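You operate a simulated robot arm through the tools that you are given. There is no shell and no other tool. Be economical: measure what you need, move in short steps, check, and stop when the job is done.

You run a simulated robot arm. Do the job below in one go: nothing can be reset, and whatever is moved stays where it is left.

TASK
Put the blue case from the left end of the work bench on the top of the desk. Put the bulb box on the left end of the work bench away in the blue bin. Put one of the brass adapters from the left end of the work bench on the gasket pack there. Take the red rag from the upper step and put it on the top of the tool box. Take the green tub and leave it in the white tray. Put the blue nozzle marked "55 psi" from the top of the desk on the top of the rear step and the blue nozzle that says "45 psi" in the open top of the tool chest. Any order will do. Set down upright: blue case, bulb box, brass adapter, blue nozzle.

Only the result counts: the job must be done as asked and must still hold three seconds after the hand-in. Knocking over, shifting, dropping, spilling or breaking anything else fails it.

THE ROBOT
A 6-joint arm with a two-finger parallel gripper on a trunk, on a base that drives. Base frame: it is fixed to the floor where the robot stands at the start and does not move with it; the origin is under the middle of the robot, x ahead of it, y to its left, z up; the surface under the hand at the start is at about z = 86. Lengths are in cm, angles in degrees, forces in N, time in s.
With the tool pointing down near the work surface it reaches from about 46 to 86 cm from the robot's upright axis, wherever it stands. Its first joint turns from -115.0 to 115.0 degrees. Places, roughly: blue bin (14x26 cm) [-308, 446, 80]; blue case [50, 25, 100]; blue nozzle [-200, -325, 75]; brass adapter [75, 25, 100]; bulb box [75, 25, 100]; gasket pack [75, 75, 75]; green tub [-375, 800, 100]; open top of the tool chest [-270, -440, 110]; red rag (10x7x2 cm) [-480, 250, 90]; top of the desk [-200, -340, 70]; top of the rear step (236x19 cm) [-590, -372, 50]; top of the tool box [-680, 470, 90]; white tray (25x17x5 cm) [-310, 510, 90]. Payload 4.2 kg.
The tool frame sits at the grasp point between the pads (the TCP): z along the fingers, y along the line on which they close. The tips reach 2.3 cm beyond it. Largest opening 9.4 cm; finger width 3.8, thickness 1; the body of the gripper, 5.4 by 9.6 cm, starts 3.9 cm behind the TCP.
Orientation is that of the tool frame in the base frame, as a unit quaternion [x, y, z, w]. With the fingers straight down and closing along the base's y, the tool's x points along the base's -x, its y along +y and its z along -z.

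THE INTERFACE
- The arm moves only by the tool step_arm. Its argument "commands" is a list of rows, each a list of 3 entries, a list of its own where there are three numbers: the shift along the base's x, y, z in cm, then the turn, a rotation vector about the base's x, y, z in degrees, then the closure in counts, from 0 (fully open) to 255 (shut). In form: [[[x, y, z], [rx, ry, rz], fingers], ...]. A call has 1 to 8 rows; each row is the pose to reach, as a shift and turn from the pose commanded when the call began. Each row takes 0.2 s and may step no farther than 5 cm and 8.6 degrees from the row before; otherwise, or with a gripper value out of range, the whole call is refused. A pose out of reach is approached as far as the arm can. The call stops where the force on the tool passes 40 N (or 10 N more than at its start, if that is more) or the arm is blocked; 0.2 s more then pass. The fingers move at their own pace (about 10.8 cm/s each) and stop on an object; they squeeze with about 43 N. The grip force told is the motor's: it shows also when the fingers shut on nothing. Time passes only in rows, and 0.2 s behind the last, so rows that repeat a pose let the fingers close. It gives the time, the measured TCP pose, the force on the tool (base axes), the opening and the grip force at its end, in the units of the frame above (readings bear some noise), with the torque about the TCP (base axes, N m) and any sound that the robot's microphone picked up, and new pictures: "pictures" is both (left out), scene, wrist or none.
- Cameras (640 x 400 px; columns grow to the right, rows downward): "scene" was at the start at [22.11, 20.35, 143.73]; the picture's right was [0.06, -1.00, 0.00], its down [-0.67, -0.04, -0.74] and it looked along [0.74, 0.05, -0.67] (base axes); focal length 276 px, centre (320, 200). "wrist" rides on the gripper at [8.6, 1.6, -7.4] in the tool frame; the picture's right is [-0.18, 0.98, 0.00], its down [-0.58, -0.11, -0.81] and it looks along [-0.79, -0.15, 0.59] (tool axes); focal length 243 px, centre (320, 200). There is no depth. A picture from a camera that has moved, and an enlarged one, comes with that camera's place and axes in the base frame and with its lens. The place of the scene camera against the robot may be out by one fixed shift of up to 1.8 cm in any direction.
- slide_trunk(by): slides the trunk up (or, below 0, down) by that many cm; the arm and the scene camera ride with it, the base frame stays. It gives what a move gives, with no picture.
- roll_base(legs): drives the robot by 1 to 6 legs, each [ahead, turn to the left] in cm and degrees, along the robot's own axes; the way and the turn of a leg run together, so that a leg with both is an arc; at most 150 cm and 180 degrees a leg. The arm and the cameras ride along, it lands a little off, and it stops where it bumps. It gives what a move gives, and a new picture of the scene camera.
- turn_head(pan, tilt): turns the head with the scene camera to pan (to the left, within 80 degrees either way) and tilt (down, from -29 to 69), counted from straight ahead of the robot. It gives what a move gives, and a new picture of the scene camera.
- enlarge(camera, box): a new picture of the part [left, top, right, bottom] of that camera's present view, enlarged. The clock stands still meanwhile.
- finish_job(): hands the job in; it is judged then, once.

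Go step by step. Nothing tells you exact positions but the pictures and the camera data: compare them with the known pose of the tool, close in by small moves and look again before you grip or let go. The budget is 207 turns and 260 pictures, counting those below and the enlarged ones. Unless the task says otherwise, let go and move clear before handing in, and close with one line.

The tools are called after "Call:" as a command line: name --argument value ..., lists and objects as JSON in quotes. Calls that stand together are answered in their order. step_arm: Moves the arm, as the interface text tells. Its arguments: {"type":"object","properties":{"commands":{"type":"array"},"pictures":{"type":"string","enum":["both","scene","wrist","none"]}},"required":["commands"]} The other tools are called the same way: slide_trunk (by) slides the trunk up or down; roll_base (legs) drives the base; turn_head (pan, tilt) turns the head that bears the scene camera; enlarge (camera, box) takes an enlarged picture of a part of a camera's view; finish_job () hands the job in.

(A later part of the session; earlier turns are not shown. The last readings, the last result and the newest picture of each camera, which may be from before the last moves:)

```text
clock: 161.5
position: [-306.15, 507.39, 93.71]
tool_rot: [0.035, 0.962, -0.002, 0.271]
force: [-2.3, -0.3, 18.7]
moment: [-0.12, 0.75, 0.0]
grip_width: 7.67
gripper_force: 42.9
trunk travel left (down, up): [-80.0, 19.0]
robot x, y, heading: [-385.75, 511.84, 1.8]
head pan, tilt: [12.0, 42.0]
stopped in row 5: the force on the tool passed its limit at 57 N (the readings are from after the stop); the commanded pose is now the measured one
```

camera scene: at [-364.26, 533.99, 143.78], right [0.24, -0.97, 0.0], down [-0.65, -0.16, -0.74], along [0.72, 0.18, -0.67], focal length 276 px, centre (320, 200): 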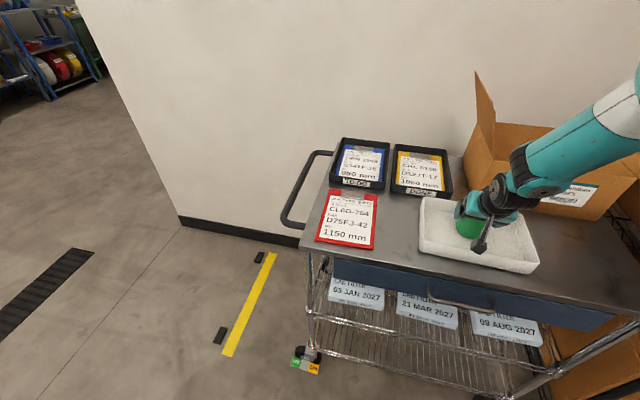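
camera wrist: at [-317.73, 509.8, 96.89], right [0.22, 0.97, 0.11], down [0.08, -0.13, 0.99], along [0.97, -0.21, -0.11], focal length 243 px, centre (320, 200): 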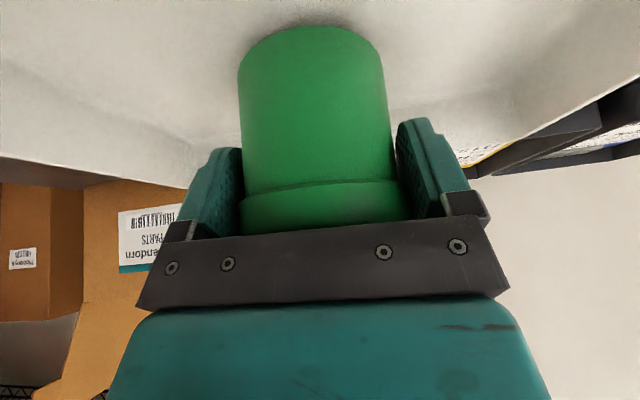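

Contact. Ease up, release, retreat along the tool axis, and check.

Call:
step_arm --commands '[[[0, 0, 0.2], [0, -1, 0], 255], [[0, 0, 0.2], [0, -1, 0], 0], [[0, 0, 0.2], [0, -1, 0], 0], [[0, 0, 0.2], [0, -1, 0], 0], [[-1, 0, 2], [0, -1, 0], 0], [[-3, 0, 6], [0, -1, 0], 0], [[-5, 0, 10], [0, -1, 0], 0], [[-9, 0, 12.5], [0, -1, 0], 0]]' --pictures "both"

```text
clock: 163.3
position: [-315.23, 507.49, 106.06]
tool_rot: [0.035, 0.96, -0.003, 0.278]
force: [0.7, -0.5, -0.3]
moment: [0.03, 0.03, -0.02]
grip_width: 9.37
gripper_force: 0.1
trunk travel left (down, up): [-80.0, 19.0]
robot x, y, heading: [-385.5, 511.88, 1.8]
head pan, tilt: [12.0, 42.0]
camera scene: at [-364.2, 533.99, 143.76], right [0.24, -0.97, 0.0], down [-0.65, -0.16, -0.74], along [0.72, 0.18, -0.67], focal length 276 px, centre (320, 200)
camera wrist: at [-326.41, 509.96, 107.99], right [0.22, 0.97, 0.11], down [0.05, -0.13, 0.99], along [0.97, -0.21, -0.08], focal length 243 px, centre (320, 200)
```

scene: 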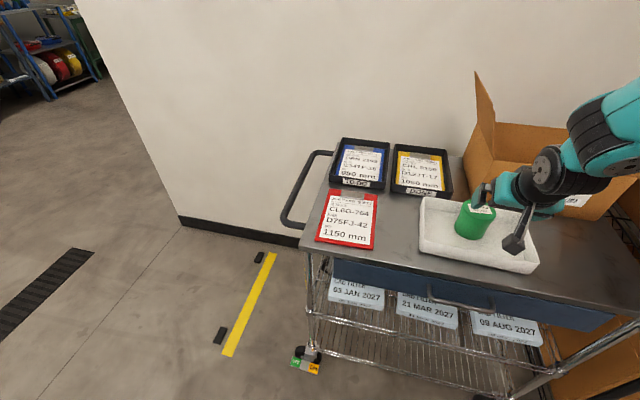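
wrist: 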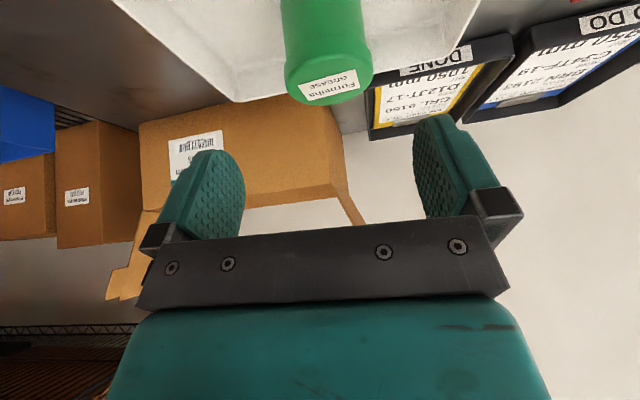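

The tub stands in the white tray. I'll straighten and tuck the arm, then drive to the truck step where the red rag is.

Call:
step_arm --commands '[[[-4, 0, 2], [0.6, 8, 0], 0], [[-8, 0, 4], [1.2, 16, 0], 0], [[-12, 0, 6], [1.8, 24, 0], 0], [[-16, 0, 8], [2.3, 32, 0], 0], [[-20, 0, 10], [2.3, 32, 0], 0]]' --pictures "none"

Call:
turn_head --pan 0 --tilt 25

```text
clock: 164.5
position: [-335.44, 507.23, 115.93]
tool_rot: [0.038, 0.999, 0.007, 0.0]
force: [0.8, 0.2, -1.0]
moment: [0.0, 0.06, -0.01]
grip_width: 9.4
gripper_force: 0.0
trunk travel left (down, up): [-80.0, 19.0]
robot x, y, heading: [-385.41, 511.56, 1.8]
head pan, tilt: [12.0, 42.0]
```

```text
clock: 165.3
position: [-335.42, 507.34, 115.84]
tool_rot: [0.038, 0.999, 0.008, 0.001]
force: [-0.5, 0.5, -0.3]
moment: [0.01, 0.02, -0.05]
grip_width: 9.38
gripper_force: 0.1
trunk travel left (down, up): [-80.0, 19.0]
robot x, y, heading: [-386.04, 511.49, 2.0]
head pan, tilt: [0.0, 25.0]
camera scene: at [-363.19, 532.29, 146.4], right [0.03, -1.0, 0.0], down [-0.42, -0.01, -0.91], along [0.91, 0.03, -0.42], focal length 276 px, centre (320, 200)
```

scene: 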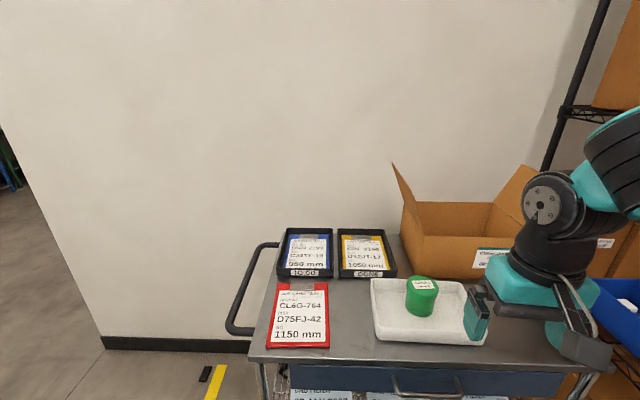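

Tub is standing in the tray. Drive back down the aisle to y≈256 and turn to face the truck's steps.

Call:
roll_base --legs '[[0, -92], [128, 0], [127, 0], [0, -90]]'

Call:
turn_head --pan 15 --tilt 35

```text
clock: 185.5
position: [-436.15, 263.3, 115.98]
tool_rot: [0.998, -0.068, -0.002, 0.008]
force: [0.7, -0.4, 0.7]
moment: [0.02, -0.01, 0.01]
grip_width: 9.37
gripper_force: 0.1
trunk travel left (down, up): [-80.0, 19.0]
robot x, y, heading: [-386.35, 256.01, 178.5]
head pan, tilt: [0.0, 25.0]
camera scene: at [-412.73, 237.47, 146.41], right [0.03, 1.0, 0.0], down [0.42, -0.01, -0.91], along [-0.91, 0.02, -0.42], focal length 276 px, centre (320, 200)
```

scene: 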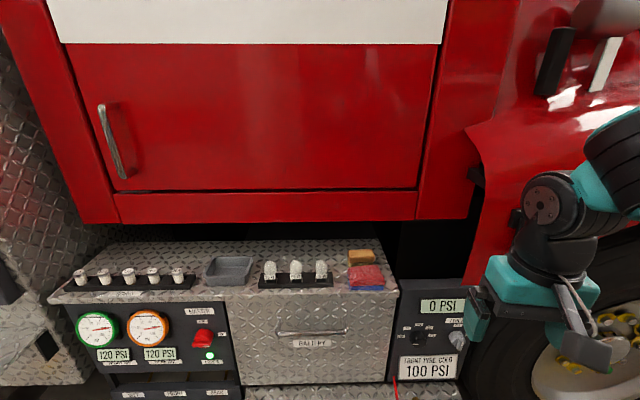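

```text
clock: 186.3
position: [-436.19, 263.36, 115.92]
tool_rot: [0.998, -0.069, -0.002, 0.008]
force: [-0.9, 0.0, -0.8]
moment: [-0.03, -0.04, -0.02]
grip_width: 9.41
gripper_force: 0.2
trunk travel left (down, up): [-80.0, 19.0]
robot x, y, heading: [-386.49, 256.13, 178.6]
head pan, tilt: [15.0, 35.0]
camera scene: at [-412.08, 235.18, 144.83], right [-0.23, 0.97, 0.0], down [0.56, 0.13, -0.82], along [-0.8, -0.19, -0.57], focal length 276 px, centre (320, 200)
```

scene: 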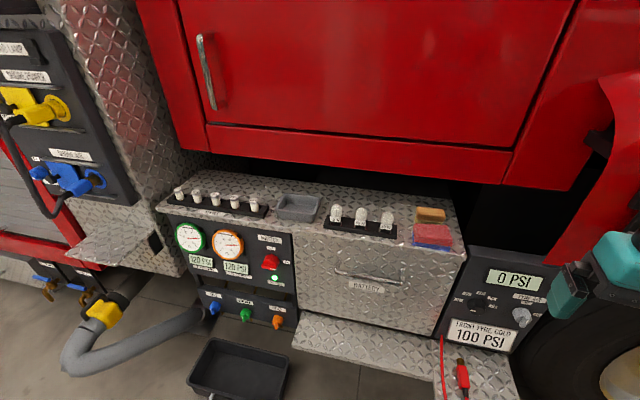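

The red rag lies (on something blue) at the right end of the step, near (-478, 253), possibly under the cab's sill. I'll lower the trunk to triangulate the sill's position.

Call:
enlarge --camera "scene" --box '[300, 160, 500, 300]'

Call:
slide_trunk --by -25

Call:
turn_head --pan 0 --tilt 25

```text
2.86 times, centred on (400, 230) of scene
camera zoom: at [-412.08, 235.18, 144.83], right [-0.23, 0.97, 0.0], down [0.56, 0.13, -0.82], along [-0.8, -0.19, -0.57], focal length 789 px, centre (91, 114)
```

zoom: 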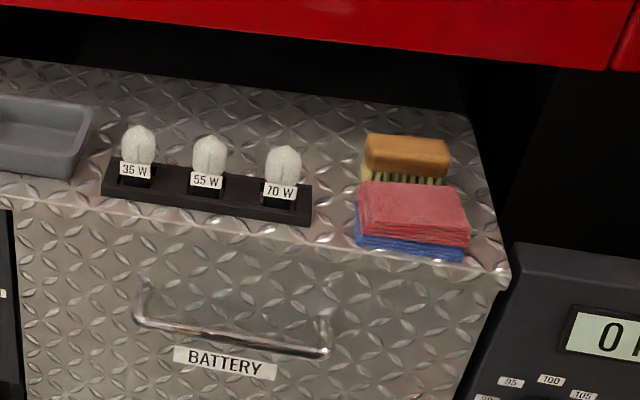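

```text
clock: 188.8
position: [-436.1, 263.3, 90.96]
tool_rot: [0.998, -0.067, -0.002, 0.008]
force: [-0.3, 0.5, 0.7]
moment: [0.03, 0.01, 0.02]
grip_width: 9.39
gripper_force: 0.1
trunk travel left (down, up): [-55.0, 44.0]
robot x, y, heading: [-386.55, 256.05, 178.4]
head pan, tilt: [15.0, 35.0]
```

```text
clock: 189.6
position: [-436.05, 263.16, 91.07]
tool_rot: [0.998, -0.068, -0.001, 0.008]
force: [-0.3, 0.6, -0.5]
moment: [0.0, 0.0, 0.0]
grip_width: 9.4
gripper_force: 0.0
trunk travel left (down, up): [-55.0, 44.0]
robot x, y, heading: [-386.12, 256.36, 178.4]
head pan, tilt: [0.0, 25.0]
camera scene: at [-412.72, 237.46, 121.4], right [0.03, 1.0, 0.0], down [0.42, -0.01, -0.91], along [-0.91, 0.02, -0.42], focal length 276 px, centre (320, 200)
```

scene: 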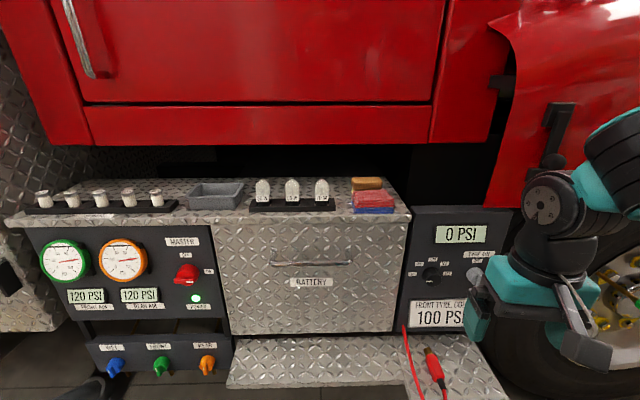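

The sill is at x≈-489, z≥103, so a vertical approach at x≈-477 works. The red rag spans x -480…-473, y 247…257, z 91.4…93.6, with a brush about 2.5 cm behind it. I'll raise the trunk, come 12 cm closer, and yaw the tool so it closes along x.

Call:
slide_trunk --by 25

Call:
roll_base --legs '[[12, 0]]'

Call:
step_arm --commands '[[[-1, -1, 0], [0, 0, -8.5], 0], [[-2, -2, 0], [0, 0, -17], 0], [[-3, -3, 0], [0, 0, -25.5], 0], [[-4, -4, 0], [0, 0, -34], 0], [[-6, -5, 0], [0, 0, -42.5], 0], [[-8, -6, 0], [0, 0, -51], 0], [[-10, -7, 0], [0, 0, -59.5], 0], [[-12, -8, 0], [0, 0, -68], 0]]' --pictures "none"

```text
clock: 192.2
position: [-436.14, 263.29, 115.99]
tool_rot: [0.998, -0.068, -0.001, 0.008]
force: [0.4, -0.4, 0.3]
moment: [0.01, 0.02, 0.0]
grip_width: 9.39
gripper_force: 0.1
trunk travel left (down, up): [-80.0, 19.0]
robot x, y, heading: [-386.21, 256.53, 178.4]
head pan, tilt: [0.0, 25.0]
```

```text
clock: 193.4
position: [-448.38, 263.63, 115.88]
tool_rot: [0.998, -0.068, -0.001, 0.008]
force: [-0.3, -0.8, -0.2]
moment: [0.02, 0.02, -0.02]
grip_width: 9.4
gripper_force: 0.1
trunk travel left (down, up): [-80.0, 19.0]
robot x, y, heading: [-398.82, 256.03, 178.6]
head pan, tilt: [0.0, 25.0]
camera scene: at [-424.92, 237.81, 146.41], right [0.03, 1.0, 0.0], down [0.42, -0.01, -0.91], along [-0.91, 0.02, -0.42], focal length 276 px, centre (320, 200)
```

scene: 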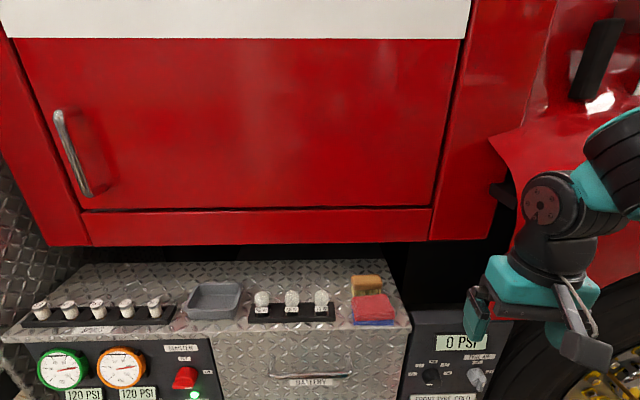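

```text
clock: 195.2
position: [-460.23, 255.63, 116.17]
tool_rot: [0.788, -0.615, -0.006, 0.006]
force: [-0.6, 0.0, 0.7]
moment: [0.0, 0.03, -0.02]
grip_width: 9.39
gripper_force: 0.1
trunk travel left (down, up): [-80.0, 19.0]
robot x, y, heading: [-398.68, 256.02, 178.6]
head pan, tilt: [0.0, 25.0]
```

Call:
step_arm --commands '[[[-3.5, -0.7, -3], [0, 0, -7], 30], [[-7, -1.4, -6], [0, 0, -14], 30], [[-10.5, -2.1, -9], [0, 0, -14], 30], [[-13.5, -2.8, -11], [0, 0, -14], 30], [[-16.4, -3.4, -12.5], [0, 0, -14], 30]]' --pictures "both"

Call:
enlarge --camera "scene" --box '[280, 200, 480, 340]'

```text
clock: 196.4
position: [-476.61, 252.4, 103.56]
tool_rot: [0.708, -0.706, -0.006, 0.006]
force: [0.6, -0.4, 0.8]
moment: [-0.01, 0.02, 0.04]
grip_width: 8.29
gripper_force: 0.0
trunk travel left (down, up): [-80.0, 19.0]
robot x, y, heading: [-398.24, 256.28, 178.6]
head pan, tilt: [0.0, 25.0]
camera scene: at [-424.88, 237.81, 146.42], right [0.03, 1.0, 0.0], down [0.42, -0.01, -0.91], along [-0.91, 0.02, -0.42], focal length 276 px, centre (320, 200)
camera wrist: at [-478.07, 243.91, 111.16], right [-0.98, 0.18, 0.02], down [0.12, 0.58, 0.81], along [0.14, 0.79, -0.59], focal length 243 px, centre (320, 200)
```

scene: 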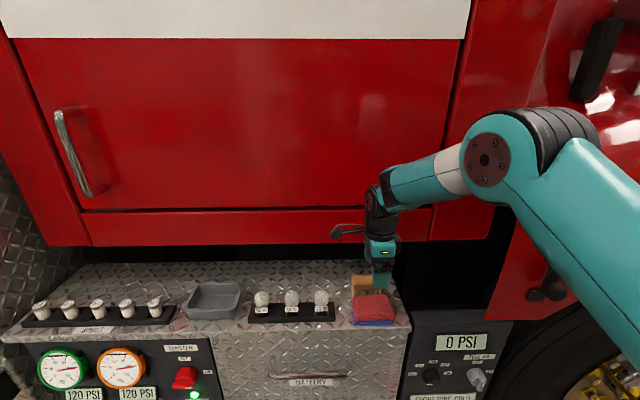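
wrist: 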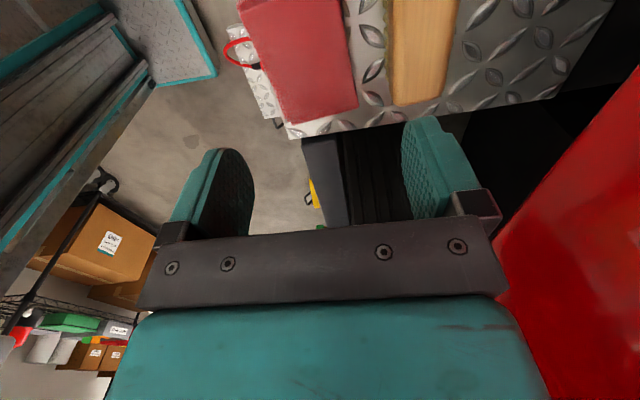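

```text
2.86 times, centred on (380, 270) of scene
camera zoom: at [-424.88, 237.81, 146.42], right [0.03, 1.0, 0.0], down [0.42, -0.01, -0.91], along [-0.91, 0.02, -0.42], focal length 789 px, centre (149, 0)
```

zoom: 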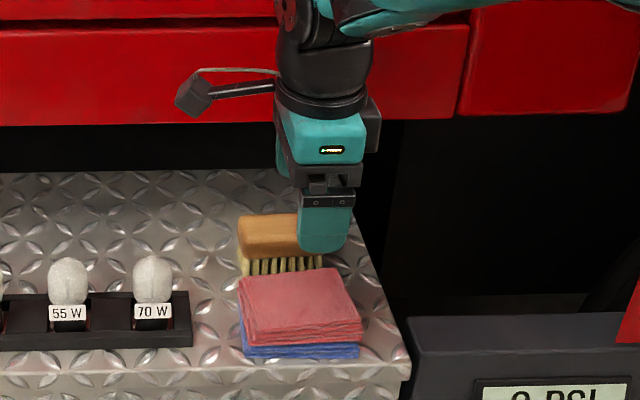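

The wrist view shows rag centre (-476.1, 252), turned +5.5°, and a 2.4 cm gap to the brush. I'll align with the opening narrowed to 7.6 cm and descend part way.

Call:
step_arm --commands '[[[0.5, -0.4, -2], [0, 0, 5.5], 49], [[0.5, -0.4, -5], [0, 0, 5.5], 49], [[0.5, -0.4, -6.5], [0, 0, 5.5], 49]]' --pictures "wrist"

Call:
enlarge --camera "scene" --box '[300, 220, 460, 340]'

```text
clock: 197.2
position: [-476.23, 251.97, 96.87]
tool_rot: [0.742, -0.67, -0.004, 0.005]
force: [0.4, 0.1, 0.3]
moment: [-0.03, 0.0, -0.02]
grip_width: 7.61
gripper_force: 0.0
trunk travel left (down, up): [-80.0, 19.0]
robot x, y, heading: [-398.66, 255.96, 178.4]
head pan, tilt: [0.0, 25.0]
camera wrist: at [-476.85, 243.27, 104.55], right [-1.0, 0.09, 0.01], down [0.06, 0.59, 0.81], along [0.06, 0.8, -0.59], focal length 243 px, centre (320, 200)
```

wrist: 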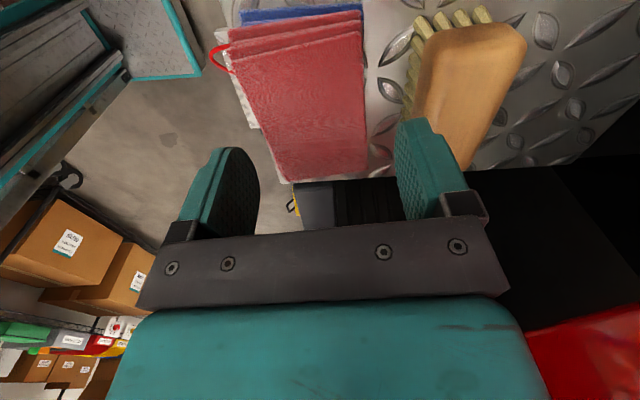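

```text
3.33 times, centred on (380, 280) of scene
camera zoom: at [-424.92, 237.81, 146.41], right [0.03, 1.0, 0.0], down [0.42, -0.01, -0.91], along [-0.91, 0.02, -0.42], focal length 920 px, centre (120, -67)
```

zoom: 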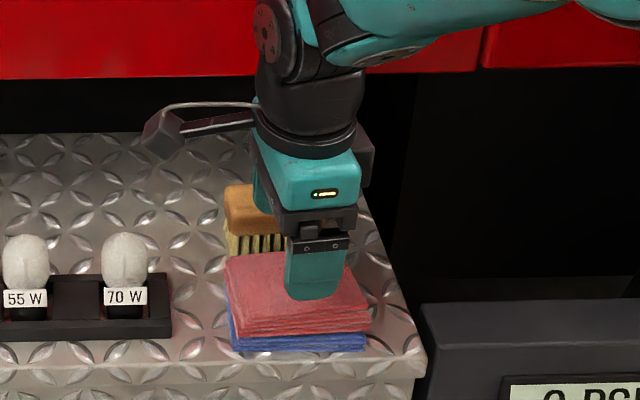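

Aligned. Shift 0.3 forward of the brush, descend to z≈94.2 and close.

Call:
step_arm --commands '[[[0.35, -0.2, -1.4], [0, 0, -1.5], 49], [[0.35, -0.2, -2.7], [0, 0, -1.5], 49], [[0.35, -0.2, -2.7], [0, 0, -1.5], 49], [[0.35, -0.2, -2.7], [0, 0, -1.5], 255], [[0.35, -0.2, -2.7], [0, 0, -1.5], 255], [[0.35, -0.2, -2.7], [0, 0, -1.5], 255]]' --pictures "wrist"

Call:
enlarge --camera "scene" --box '[300, 220, 460, 340]'

```text
clock: 198.6
position: [-475.86, 251.7, 94.25]
tool_rot: [0.732, -0.681, -0.006, 0.005]
force: [-0.9, -0.7, 1.7]
moment: [-0.03, 0.06, 0.02]
grip_width: 6.46
gripper_force: 43.0
trunk travel left (down, up): [-80.0, 19.0]
robot x, y, heading: [-398.71, 255.9, 178.5]
head pan, tilt: [0.0, 25.0]
camera wrist: at [-476.78, 243.05, 101.88], right [-0.99, 0.11, 0.02], down [0.08, 0.59, 0.81], along [0.08, 0.8, -0.59], focal length 243 px, centre (320, 200)
```

wrist: 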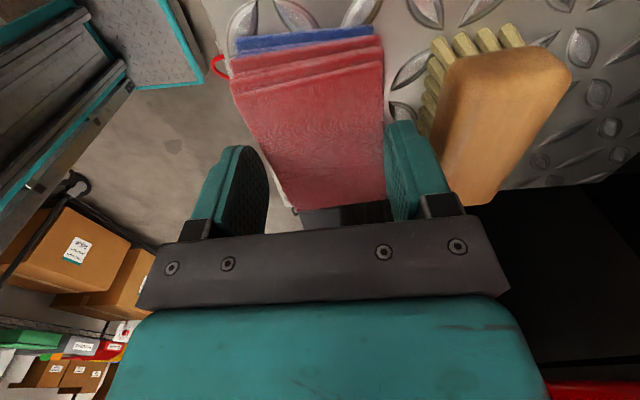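

```text
3.33 times, centred on (380, 280) of scene
camera zoom: at [-424.93, 237.8, 146.41], right [0.03, 1.0, 0.0], down [0.42, -0.01, -0.91], along [-0.91, 0.02, -0.42], focal length 920 px, centre (120, -67)
```

zoom: 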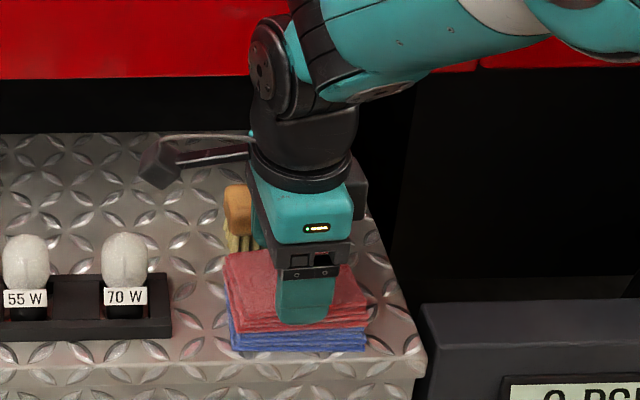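

Gripped at 6.46 cm. Lift slightly and check that only the red one comes.

Call:
step_arm --commands '[[[0, 0, 0.5], [0, 0, 0], 255], [[0, 0, 1.2], [0, 0, 0], 255], [[0, 0, 2], [0, 0, 0], 255], [[0.5, 0, 3], [0, 0, 0], 255]]' --pictures "wrist"

Call:
enlarge --camera "scene" --box '[300, 220, 460, 340]'

```text
clock: 199.6
position: [-475.46, 251.69, 97.32]
tool_rot: [0.732, -0.681, -0.005, 0.005]
force: [-0.6, -0.2, -0.2]
moment: [0.0, -0.04, 0.02]
grip_width: 6.48
gripper_force: 43.1
trunk travel left (down, up): [-80.0, 19.0]
robot x, y, heading: [-398.62, 256.42, 178.6]
head pan, tilt: [0.0, 25.0]
camera wrist: at [-476.3, 243.07, 104.88], right [-0.99, 0.11, 0.01], down [0.08, 0.59, 0.81], along [0.08, 0.8, -0.59], focal length 243 px, centre (320, 200)
```

wrist: 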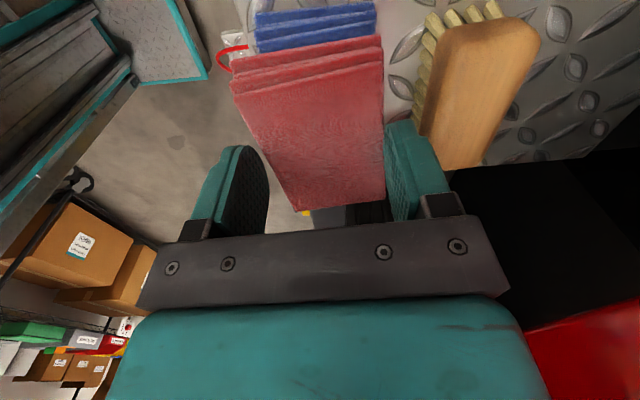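

```text
3.33 times, centred on (380, 280) of scene
camera zoom: at [-424.95, 237.8, 146.4], right [0.03, 1.0, 0.0], down [0.42, -0.01, -0.91], along [-0.91, 0.02, -0.42], focal length 920 px, centre (120, -67)
```

zoom: 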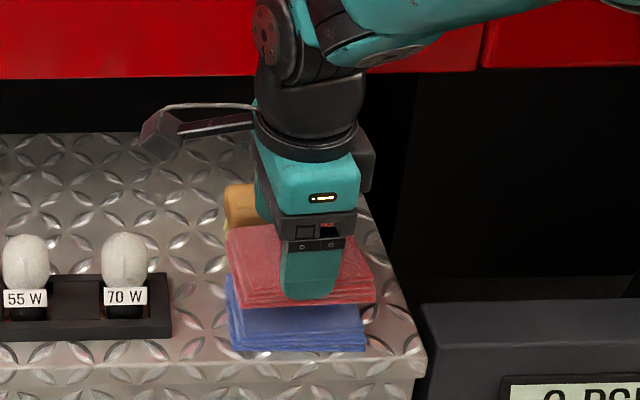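

Only the red rag came up. I'll pull out and tuck the arm, then drive around the truck's front toward the tool box.

Call:
step_arm --commands '[[[2, 0, 3], [0, 0, 0], 255], [[5.5, 0.5, 6], [0, 0, 0], 255], [[9.5, 1, 8.5], [0, 0, 0], 255], [[13.5, 1.5, 11], [0, 0, 0], 255], [[17.5, 2, 13.5], [0, 0, 0], 255], [[21.5, 2.5, 16], [0, 0, 0], 255], [[25.5, 3, 18], [0, 0, 0], 255]]' --pictures "none"

Call:
roll_base --legs '[[-13, 0], [0, -88], [140, 0], [150, 0], [65, 0]]'

Call:
turn_head --pan 70 --tilt 20

```text
clock: 201.2
position: [-449.84, 254.76, 115.34]
tool_rot: [0.732, -0.681, -0.005, 0.004]
force: [-1.2, 0.5, -1.8]
moment: [-0.02, -0.02, -0.01]
grip_width: 6.47
gripper_force: 43.1
trunk travel left (down, up): [-80.0, 19.0]
robot x, y, heading: [-398.73, 256.7, 178.2]
head pan, tilt: [0.0, 25.0]
```

```text
clock: 223.1
position: [-394.07, 661.66, 115.23]
tool_rot: [-0.06, 0.998, 0.007, 0.001]
force: [0.1, -0.1, 0.5]
moment: [-0.02, 0.01, -0.07]
grip_width: 6.46
gripper_force: 42.7
trunk travel left (down, up): [-80.0, 19.0]
robot x, y, heading: [-389.68, 610.5, 91.3]
head pan, tilt: [0.0, 25.0]
camera scene: at [-411.39, 634.84, 146.41], right [1.0, 0.02, 0.0], down [0.01, -0.42, -0.91], along [-0.02, 0.91, -0.42], focal length 276 px, centre (320, 200)
```

scene: 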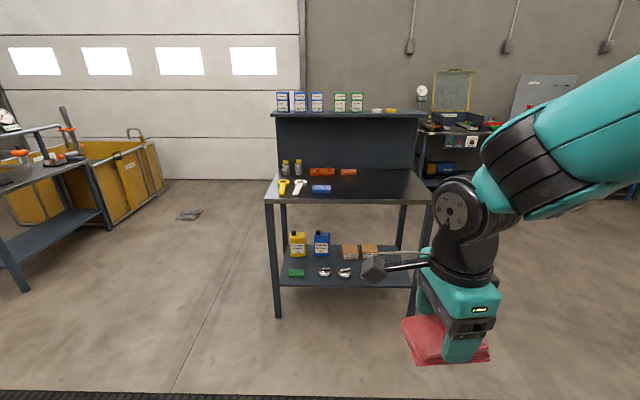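

```text
clock: 224.5
position: [-393.95, 661.66, 115.36]
tool_rot: [-0.06, 0.998, 0.007, 0.0]
force: [0.6, -0.2, -0.3]
moment: [0.03, 0.01, 0.01]
grip_width: 6.45
gripper_force: 43.1
trunk travel left (down, up): [-80.0, 19.0]
robot x, y, heading: [-389.87, 610.49, 91.3]
head pan, tilt: [70.0, 20.0]
camera scene: at [-420.01, 628.64, 147.21], right [0.32, 0.95, 0.0], down [0.32, -0.11, -0.94], along [-0.89, 0.3, -0.34], focal length 276 px, centre (320, 200)
```

scene: 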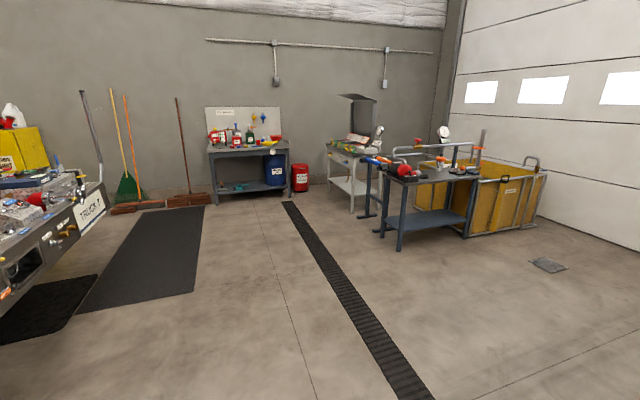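

The yellow tool box is on the far end of the truck's front bumper. I'll turn left, drive ahead and look again.

Call:
roll_base --legs '[[0, 88.7], [140, 0], [115, 0]]'

Call:
turn_head --pan 75 --tilt 30

```text
clock: 240.7
position: [-695.46, 603.85, 115.5]
tool_rot: [0.744, -0.669, -0.005, 0.004]
force: [0.4, 0.0, -0.2]
moment: [0.0, -0.01, -0.01]
grip_width: 6.44
gripper_force: 42.8
trunk travel left (down, up): [-80.0, 19.0]
robot x, y, heading: [-644.14, 607.36, -179.4]
head pan, tilt: [70.0, 20.0]
camera scene: at [-663.95, 579.02, 147.21], right [-0.94, 0.34, 0.0], down [0.11, 0.32, -0.94], along [-0.32, -0.89, -0.34], focal length 276 px, centre (320, 200)
```

scene: 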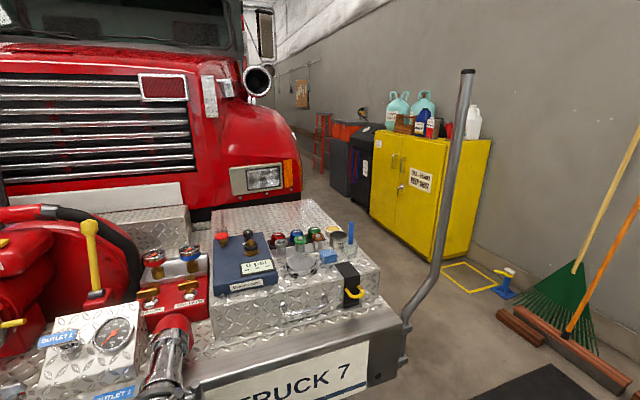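

```text
clock: 241.4
position: [-695.45, 603.75, 115.42]
tool_rot: [0.744, -0.669, -0.005, 0.004]
force: [0.3, 1.0, 1.2]
moment: [-0.01, 0.01, 0.0]
grip_width: 6.46
gripper_force: 43.2
trunk travel left (down, up): [-80.0, 19.0]
robot x, y, heading: [-644.34, 606.85, -179.6]
head pan, tilt: [75.0, 30.0]
camera scene: at [-663.11, 579.04, 145.61], right [-0.97, 0.25, 0.0], down [0.13, 0.48, -0.87], along [-0.22, -0.84, -0.5], focal length 276 px, centre (320, 200)
```

scene: 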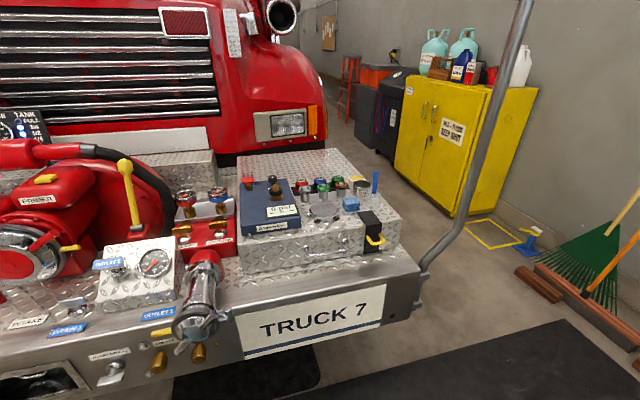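

The "tool box" is the diamond-plate box on the bumper at (-680, 470). I'll zoom to find free space on its top.

Call:
enlarge --camera "scene" --box '[220, 130, 420, 280]'

```text
2.67 times, centred on (320, 205) of scene
camera zoom: at [-663.11, 579.04, 145.61], right [-0.97, 0.25, 0.0], down [0.13, 0.48, -0.87], along [-0.22, -0.84, -0.5], focal length 736 px, centre (320, 187)
```

zoom: 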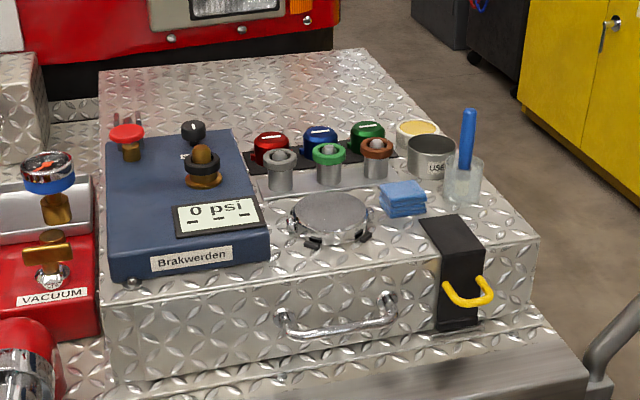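

The box top spans x -712…-656, y 429…505, z≈90; its rear part (y 432…458) is free. It's too far from the front, so I'll go around to the side: drive to x≈-772, turn, and advance to y≈450.

Call:
roll_base --legs '[[128, 0], [0, 90], [100, 0]]'

Call:
turn_head --pan 50 --tilt 30

```text
clock: 256.5
position: [-763.78, 451.14, 115.48]
tool_rot: [0.998, 0.068, -0.001, 0.007]
force: [-0.4, -0.3, -0.2]
moment: [0.01, -0.03, -0.02]
grip_width: 6.5
gripper_force: 43.0
trunk travel left (down, up): [-80.0, 19.0]
robot x, y, heading: [-768.54, 501.84, -87.9]
head pan, tilt: [75.0, 30.0]
camera scene: at [-741.2, 485.95, 145.61], right [-0.22, -0.97, 0.0], down [-0.49, 0.11, -0.87], along [0.84, -0.19, -0.5], focal length 276 px, centre (320, 200)
```

scene: 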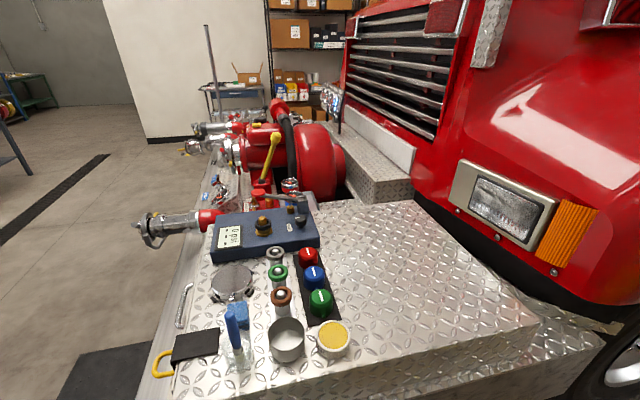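

```text
clock: 257.4
position: [-763.85, 451.1, 115.33]
tool_rot: [0.998, 0.068, -0.001, 0.007]
force: [0.0, -0.4, 0.1]
moment: [-0.05, -0.01, -0.03]
grip_width: 6.47
gripper_force: 42.6
trunk travel left (down, up): [-80.0, 19.0]
robot x, y, heading: [-768.73, 501.93, -88.0]
head pan, tilt: [50.0, 30.0]
camera scene: at [-742.88, 482.42, 145.61], right [-0.61, -0.79, 0.0], down [-0.39, 0.31, -0.87], along [0.68, -0.53, -0.5], focal length 276 px, centre (320, 200)
```

scene: 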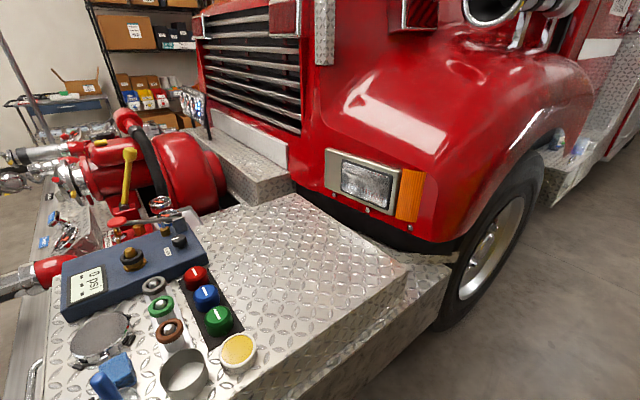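

Clear view: the free rear area centres at about (-690, 447). I'll advance 50 cm and swing the arm left over it.

Call:
roll_base --legs '[[50, -1]]'

Call:
turn_head --pan 78 --tilt 38

```text
clock: 260.3
position: [-763.65, 400.86, 115.26]
tool_rot: [0.998, 0.058, -0.001, 0.007]
force: [-0.5, 0.2, -0.6]
moment: [0.0, 0.03, -0.02]
grip_width: 6.47
gripper_force: 43.8
trunk travel left (down, up): [-80.0, 19.0]
robot x, y, heading: [-767.28, 451.64, -89.1]
head pan, tilt: [50.0, 30.0]
camera scene: at [-742.03, 431.69, 145.61], right [-0.63, -0.78, 0.0], down [-0.39, 0.32, -0.87], along [0.67, -0.55, -0.5], focal length 276 px, centre (320, 200)
```

scene: 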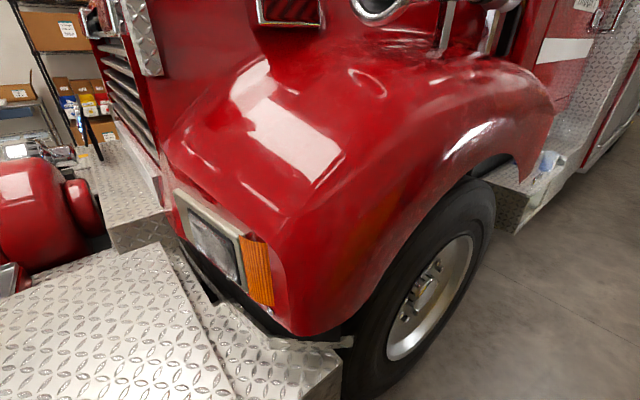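

```text
clock: 261.3
position: [-763.7, 400.81, 115.46]
tool_rot: [0.998, 0.058, -0.001, 0.008]
force: [0.2, 0.1, 0.0]
moment: [-0.02, -0.01, -0.02]
grip_width: 6.48
gripper_force: 42.9
trunk travel left (down, up): [-80.0, 19.0]
robot x, y, heading: [-767.34, 451.87, -89.1]
head pan, tilt: [78.0, 38.0]
camera scene: at [-740.58, 435.73, 144.38], right [-0.19, -0.98, 0.0], down [-0.6, 0.12, -0.79], along [0.77, -0.15, -0.62], focal length 276 px, centre (320, 200)
```

scene: 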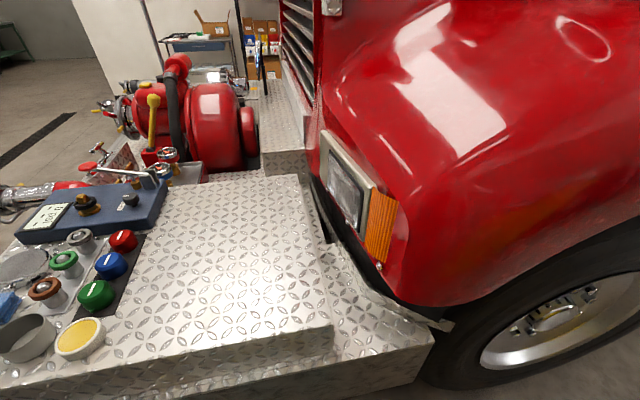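

Now swing the arm around to the box top in steps, letting the yaw follow.

Call:
step_arm --commands '[[[4.2, 2.5, 0], [0, 0, 5], 255], [[8.4, 5, 0], [0, 0, 10], 255], [[12.6, 7.5, 0], [0, 0, 15], 255], [[16.8, 10, 0], [0, 0, 20], 255], [[21, 12.5, 0], [0, 0, 25], 255], [[25.2, 15, 0], [0, 0, 30], 255], [[29.4, 17.5, 0], [0, 0, 35], 255], [[33.6, 20, 0], [0, 0, 40], 255]]' --pictures "none"

Call:
step_arm --commands '[[[4, 2.6, 0], [0, 0, 5.5], 255], [[8, 5.2, 0], [0, 0, 11], 255], [[11.6, 8.5, 0], [0, 0, 16.5], 255], [[15.2, 11.8, 0], [0, 0, 22], 255], [[18.8, 15.1, 0], [0, 0, 27.5], 255], [[22.4, 18.4, 0], [0, 0, 33], 255], [[26, 21.7, 0], [0, 0, 38.5], 255], [[29.6, 25, 0], [0, 0, 44], 255]]' --pictures "both"

```text
clock: 263.1
position: [-730.02, 420.96, 115.36]
tool_rot: [0.918, 0.396, 0.003, 0.007]
force: [-1.2, 0.9, 0.0]
moment: [0.03, 0.01, 0.0]
grip_width: 6.46
gripper_force: 42.8
trunk travel left (down, up): [-80.0, 19.0]
robot x, y, heading: [-767.39, 452.0, -89.3]
head pan, tilt: [78.0, 38.0]
```

```text
clock: 265.1
position: [-712.17, 438.28, 115.13]
tool_rot: [0.734, 0.679, 0.011, 0.01]
force: [0.1, -0.1, -0.1]
moment: [-0.01, -0.01, -0.01]
grip_width: 6.48
gripper_force: 42.8
out of reach, approached as far as the arm can: row 5, 6, 7, 8
trunk travel left (down, up): [-80.0, 19.0]
robot x, y, heading: [-767.46, 451.84, -89.3]
head pan, tilt: [78.0, 38.0]
stopped in row 8: the arm was blocked; the commanded pose is now the measured one
camera scene: at [-740.57, 435.72, 144.37], right [-0.19, -0.98, 0.0], down [-0.6, 0.12, -0.79], along [0.77, -0.15, -0.62], focal length 276 px, centre (320, 200)
camera wrist: at [-710.17, 446.93, 122.76], right [0.96, -0.26, 0.03], down [-0.18, -0.57, 0.8], along [-0.19, -0.78, -0.6], focal length 243 px, centre (320, 200)
```

scene: 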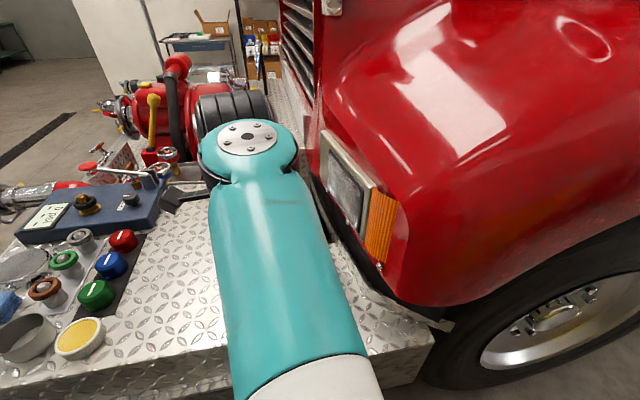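
wrist: 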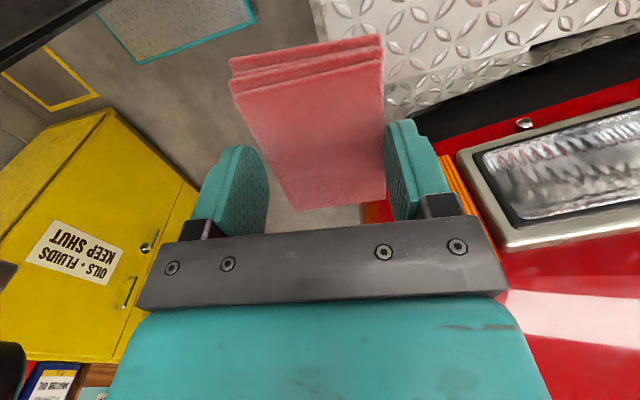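

The arm reached a joint limit that far to the left. I'll swing it back a little and rotate the base left 40° instead.

Call:
step_arm --commands '[[[-3, -2.9, 0], [0, 0, -5], 255], [[-6, -5.8, 0], [0, 0, -10], 255], [[-9, -8.7, 0], [0, 0, -15], 255], [[-12, -11.6, 0], [0, 0, -20], 255], [[-15, -14.5, 0], [0, 0, -25], 255], [[-17.9, -17.3, 1], [0, 0, -30], 255]]' --pictures "none"

Call:
roll_base --legs '[[0, 42]]'

Call:
turn_head --pan 40 --tilt 42

```text
clock: 266.5
position: [-717.87, 419.35, 127.82]
tool_rot: [0.884, 0.466, -0.034, -0.017]
force: [-0.4, 0.6, -0.5]
moment: [0.0, -0.06, 0.03]
grip_width: 6.49
gripper_force: 42.7
out of reach, approached as far as the arm can: row 1, 2, 3, 4, 5, 6
trunk travel left (down, up): [-80.0, 19.0]
robot x, y, heading: [-767.27, 452.16, -89.1]
head pan, tilt: [78.0, 38.0]
```

```text
clock: 268.8
position: [-708.68, 460.6, 127.87]
tool_rot: [0.659, 0.751, -0.037, -0.004]
force: [0.2, -0.2, -0.1]
moment: [-0.03, 0.03, -0.01]
grip_width: 6.48
gripper_force: 43.2
trunk travel left (down, up): [-80.0, 19.0]
robot x, y, heading: [-767.32, 451.82, -47.3]
head pan, tilt: [78.0, 38.0]
camera scene: at [-736.7, 458.79, 144.37], right [0.51, -0.86, 0.0], down [-0.53, -0.31, -0.79], along [0.68, 0.4, -0.62], focal length 276 px, centre (320, 200)
```

scene: 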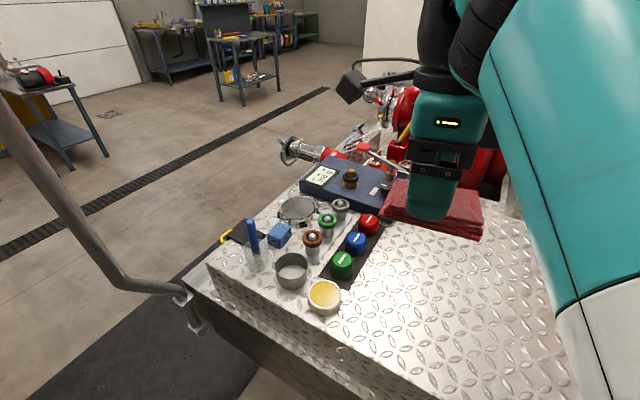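

```text
clock: 269.9
position: [-708.57, 460.75, 127.87]
tool_rot: [0.659, 0.751, -0.038, -0.004]
force: [0.3, 0.2, -1.8]
moment: [-0.02, -0.03, -0.03]
grip_width: 6.49
gripper_force: 43.4
trunk travel left (down, up): [-80.0, 19.0]
robot x, y, heading: [-767.37, 452.25, -47.3]
head pan, tilt: [40.0, 42.0]
camera scene: at [-735.82, 453.33, 143.78], right [-0.13, -0.99, 0.0], down [-0.66, 0.08, -0.74], along [0.74, -0.09, -0.67], focal length 276 px, centre (320, 200)
```

scene: 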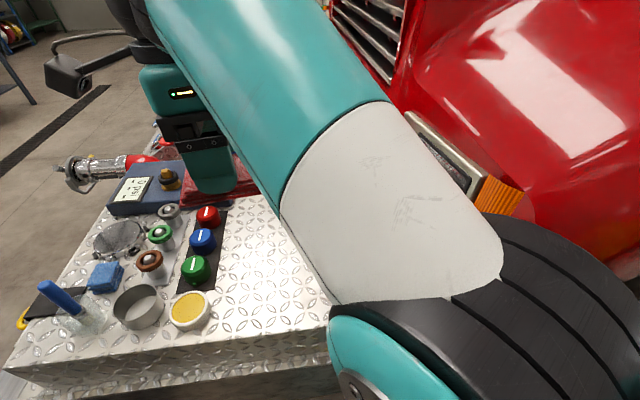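

The arm is again at its limit side; the world target needs a rel. angle of ~45° now. I'll move toward the free area and see.

Call:
step_arm --commands '[[[3, -1, 4], [0, 0, 0], 255], [[7, -2.5, 4], [0, 0, 0], 255], [[11, -4, 3], [0, 0, 0], 255], [[15, -5.5, 2], [0, 0, 0], 255], [[19, -6.5, 1], [0, 0, 0], 255], [[22, -7, 0], [0, 0, 0], 255]]' --pictures "both"

```text
refused: row 1 steps farther than a row can; nothing moved
```

Call:
step_arm --commands '[[[3, -1, 2], [0, 0, 0], 255], [[7, -2.5, 2], [0, 0, 0], 255], [[11, -4, 1], [0, 0, 0], 255], [[15, -5.5, 0], [0, 0, 0], 255]]' --pictures "both"

```text
clock: 270.9
position: [-702.82, 450.86, 127.24]
tool_rot: [0.659, 0.751, -0.037, -0.003]
force: [0.0, 1.2, -0.4]
moment: [-0.07, 0.02, 0.01]
grip_width: 6.47
gripper_force: 42.5
out of reach, approached as far as the arm can: row 1, 2, 3, 4
trunk travel left (down, up): [-80.0, 19.0]
robot x, y, heading: [-767.23, 451.85, -47.2]
head pan, tilt: [40.0, 42.0]
camera scene: at [-735.85, 453.37, 143.78], right [-0.13, -0.99, 0.0], down [-0.66, 0.08, -0.74], along [0.74, -0.09, -0.67], focal length 276 px, centre (320, 200)
camera wrist: at [-702.04, 460.09, 134.34], right [1.0, -0.06, -0.05], down [0.01, -0.55, 0.84], along [-0.08, -0.83, -0.55], focal length 243 px, centre (320, 200)
```

scene: 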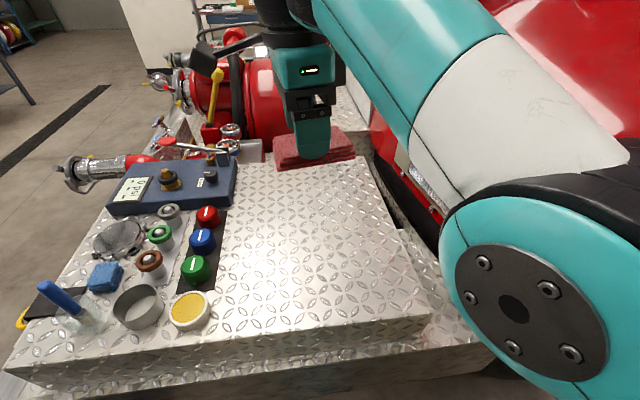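
wrist: 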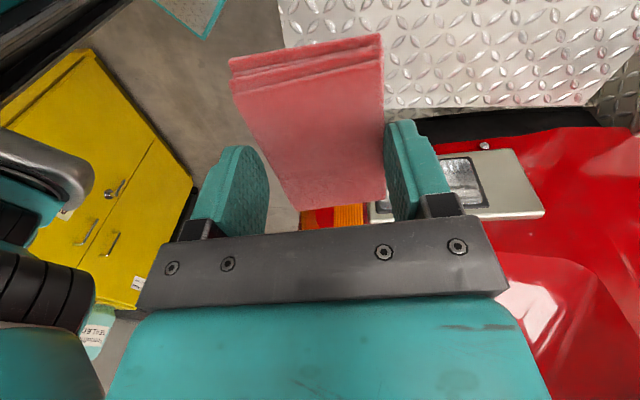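

The IK seems stuck at a wrist limit. I'll unwind the yaw toward the neutral orientation (camera toward the robot), while staying high.

Call:
step_arm --commands '[[[0, 0, 2], [0, 0, 8], 255], [[0, 0, 4], [0, 0, 16], 255], [[0, 0, 4], [0, 0, 24], 255], [[0, 0, 4], [0, 0, 32], 255], [[0, 0, 4], [0, 0, 40], 255], [[0, 0, 4], [0, 0, 48], 255], [[0, 0, 4], [0, 0, 56], 255], [[0, 0, 4], [0, 0, 64], 255]]' --pictures "scene"

```text
clock: 272.6
position: [-703.78, 451.16, 131.0]
tool_rot: [0.16, 0.986, -0.033, 0.016]
force: [0.2, -0.5, -0.7]
moment: [0.06, -0.03, -0.01]
grip_width: 6.47
gripper_force: 43.1
out of reach, approached as far as the arm can: row 1, 2, 3, 4, 5, 6, 7, 8
trunk travel left (down, up): [-80.0, 19.0]
robot x, y, heading: [-766.92, 451.98, -47.4]
head pan, tilt: [40.0, 42.0]
camera scene: at [-735.86, 453.31, 143.78], right [-0.13, -0.99, 0.0], down [-0.66, 0.08, -0.74], along [0.74, -0.09, -0.67], focal length 276 px, centre (320, 200)
```

scene: 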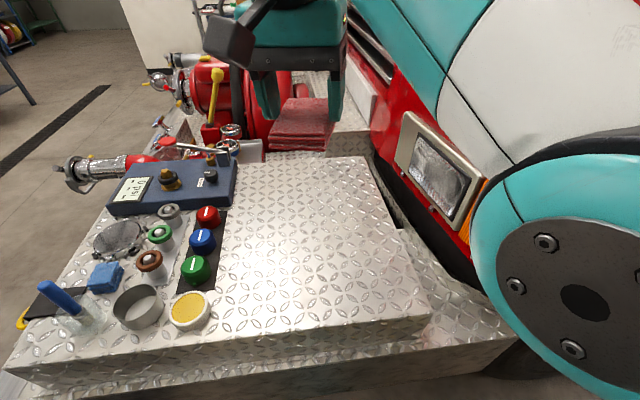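

Call:
step_arm --commands '[[[0, 0, -2], [0, 0, 4], 255], [[1, 0, -5], [0, 0, 8], 255], [[3, 0, -8], [0, 0, 12], 255]]' --pictures "none"

```text
clock: 273.4
position: [-700.87, 451.25, 122.91]
tool_rot: [0.057, 0.998, -0.03, 0.021]
force: [-0.7, 0.0, 1.0]
moment: [-0.01, -0.02, -0.01]
grip_width: 6.48
gripper_force: 43.1
trunk travel left (down, up): [-80.0, 19.0]
robot x, y, heading: [-767.34, 452.17, -47.4]
head pan, tilt: [40.0, 42.0]
```

Back within reach. Level the tool, move over the free area and lower to z≈104.

Call:
step_arm --commands '[[[1.5, -0.7, -3.5], [1.7, 1.2, 0], 255], [[3, -1.4, -7.5], [3.4, 2.4, 0], 255], [[4.5, -2.1, -11.5], [3.4, 2.4, 0], 255], [[6, -2.8, -15.5], [3.4, 2.4, 0], 255], [[6.9, -3.2, -19], [3.4, 2.4, 0], 255]]' --pictures "both"

```text
clock: 274.6
position: [-696.15, 448.02, 104.35]
tool_rot: [0.057, 0.998, -0.001, -0.003]
force: [-0.5, 0.0, 0.1]
moment: [0.0, -0.02, 0.03]
grip_width: 6.48
gripper_force: 43.3
out of reach, approached as far as the arm can: row 3, 4, 5
trunk travel left (down, up): [-80.0, 19.0]
robot x, y, heading: [-767.63, 451.78, -47.2]
head pan, tilt: [40.0, 42.0]
camera scene: at [-735.86, 453.37, 143.8], right [-0.13, -0.99, 0.0], down [-0.66, 0.08, -0.74], along [0.74, -0.09, -0.67], focal length 276 px, centre (320, 200)
camera wrist: at [-704.41, 450.82, 112.0], right [0.29, 0.96, 0.0], down [0.57, -0.17, 0.8], along [0.77, -0.24, -0.6], focal length 243 px, centre (320, 200)
```

scene: 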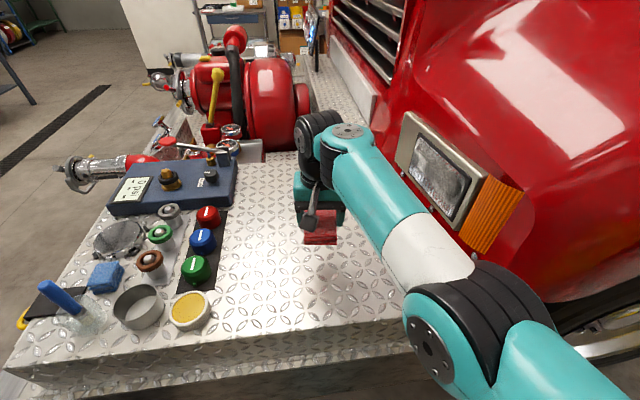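
wrist: 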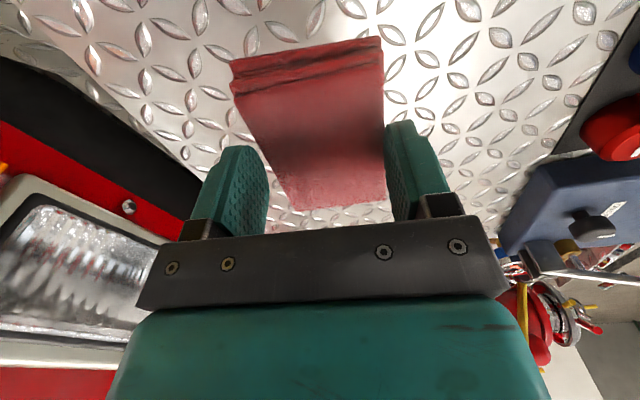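

The position is good (free area below). Descend straight from here.

Call:
step_arm --commands '[[[-2, 0, -2], [0, 0, 0], 255], [[-3, 0, -5], [0, 0, 0], 255], [[-3.5, 0, -8], [0, 0, 0], 255]]' --pictures "both"

```text
clock: 275.4
position: [-696.71, 448.82, 96.72]
tool_rot: [0.056, 0.998, -0.004, -0.002]
force: [0.9, 0.7, 0.4]
moment: [-0.01, -0.02, -0.01]
grip_width: 6.48
gripper_force: 43.3
out of reach, approached as far as the arm can: row 1, 2, 3
trunk travel left (down, up): [-80.0, 19.0]
robot x, y, heading: [-767.48, 452.01, -47.1]
head pan, tilt: [40.0, 42.0]
camera scene: at [-735.86, 453.34, 143.79], right [-0.13, -0.99, 0.0], down [-0.66, 0.08, -0.74], along [0.74, -0.09, -0.67], focal length 276 px, centre (320, 200)
camera wrist: at [-705.1, 451.72, 104.23], right [0.29, 0.96, -0.01], down [0.57, -0.17, 0.8], along [0.77, -0.24, -0.59], focal length 243 px, centre (320, 200)
```

scene: 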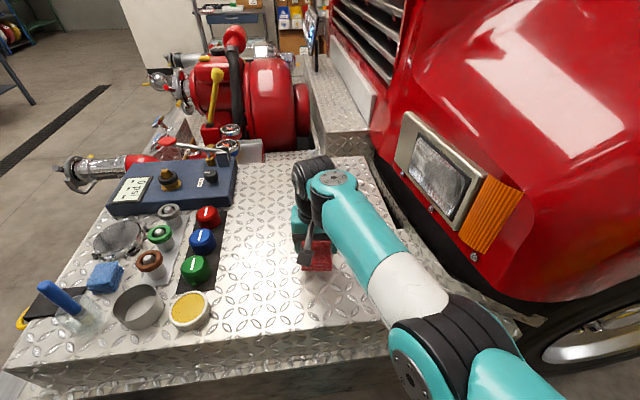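
wrist: 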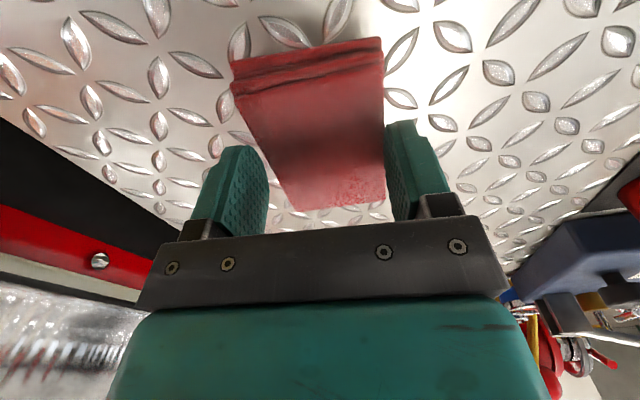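

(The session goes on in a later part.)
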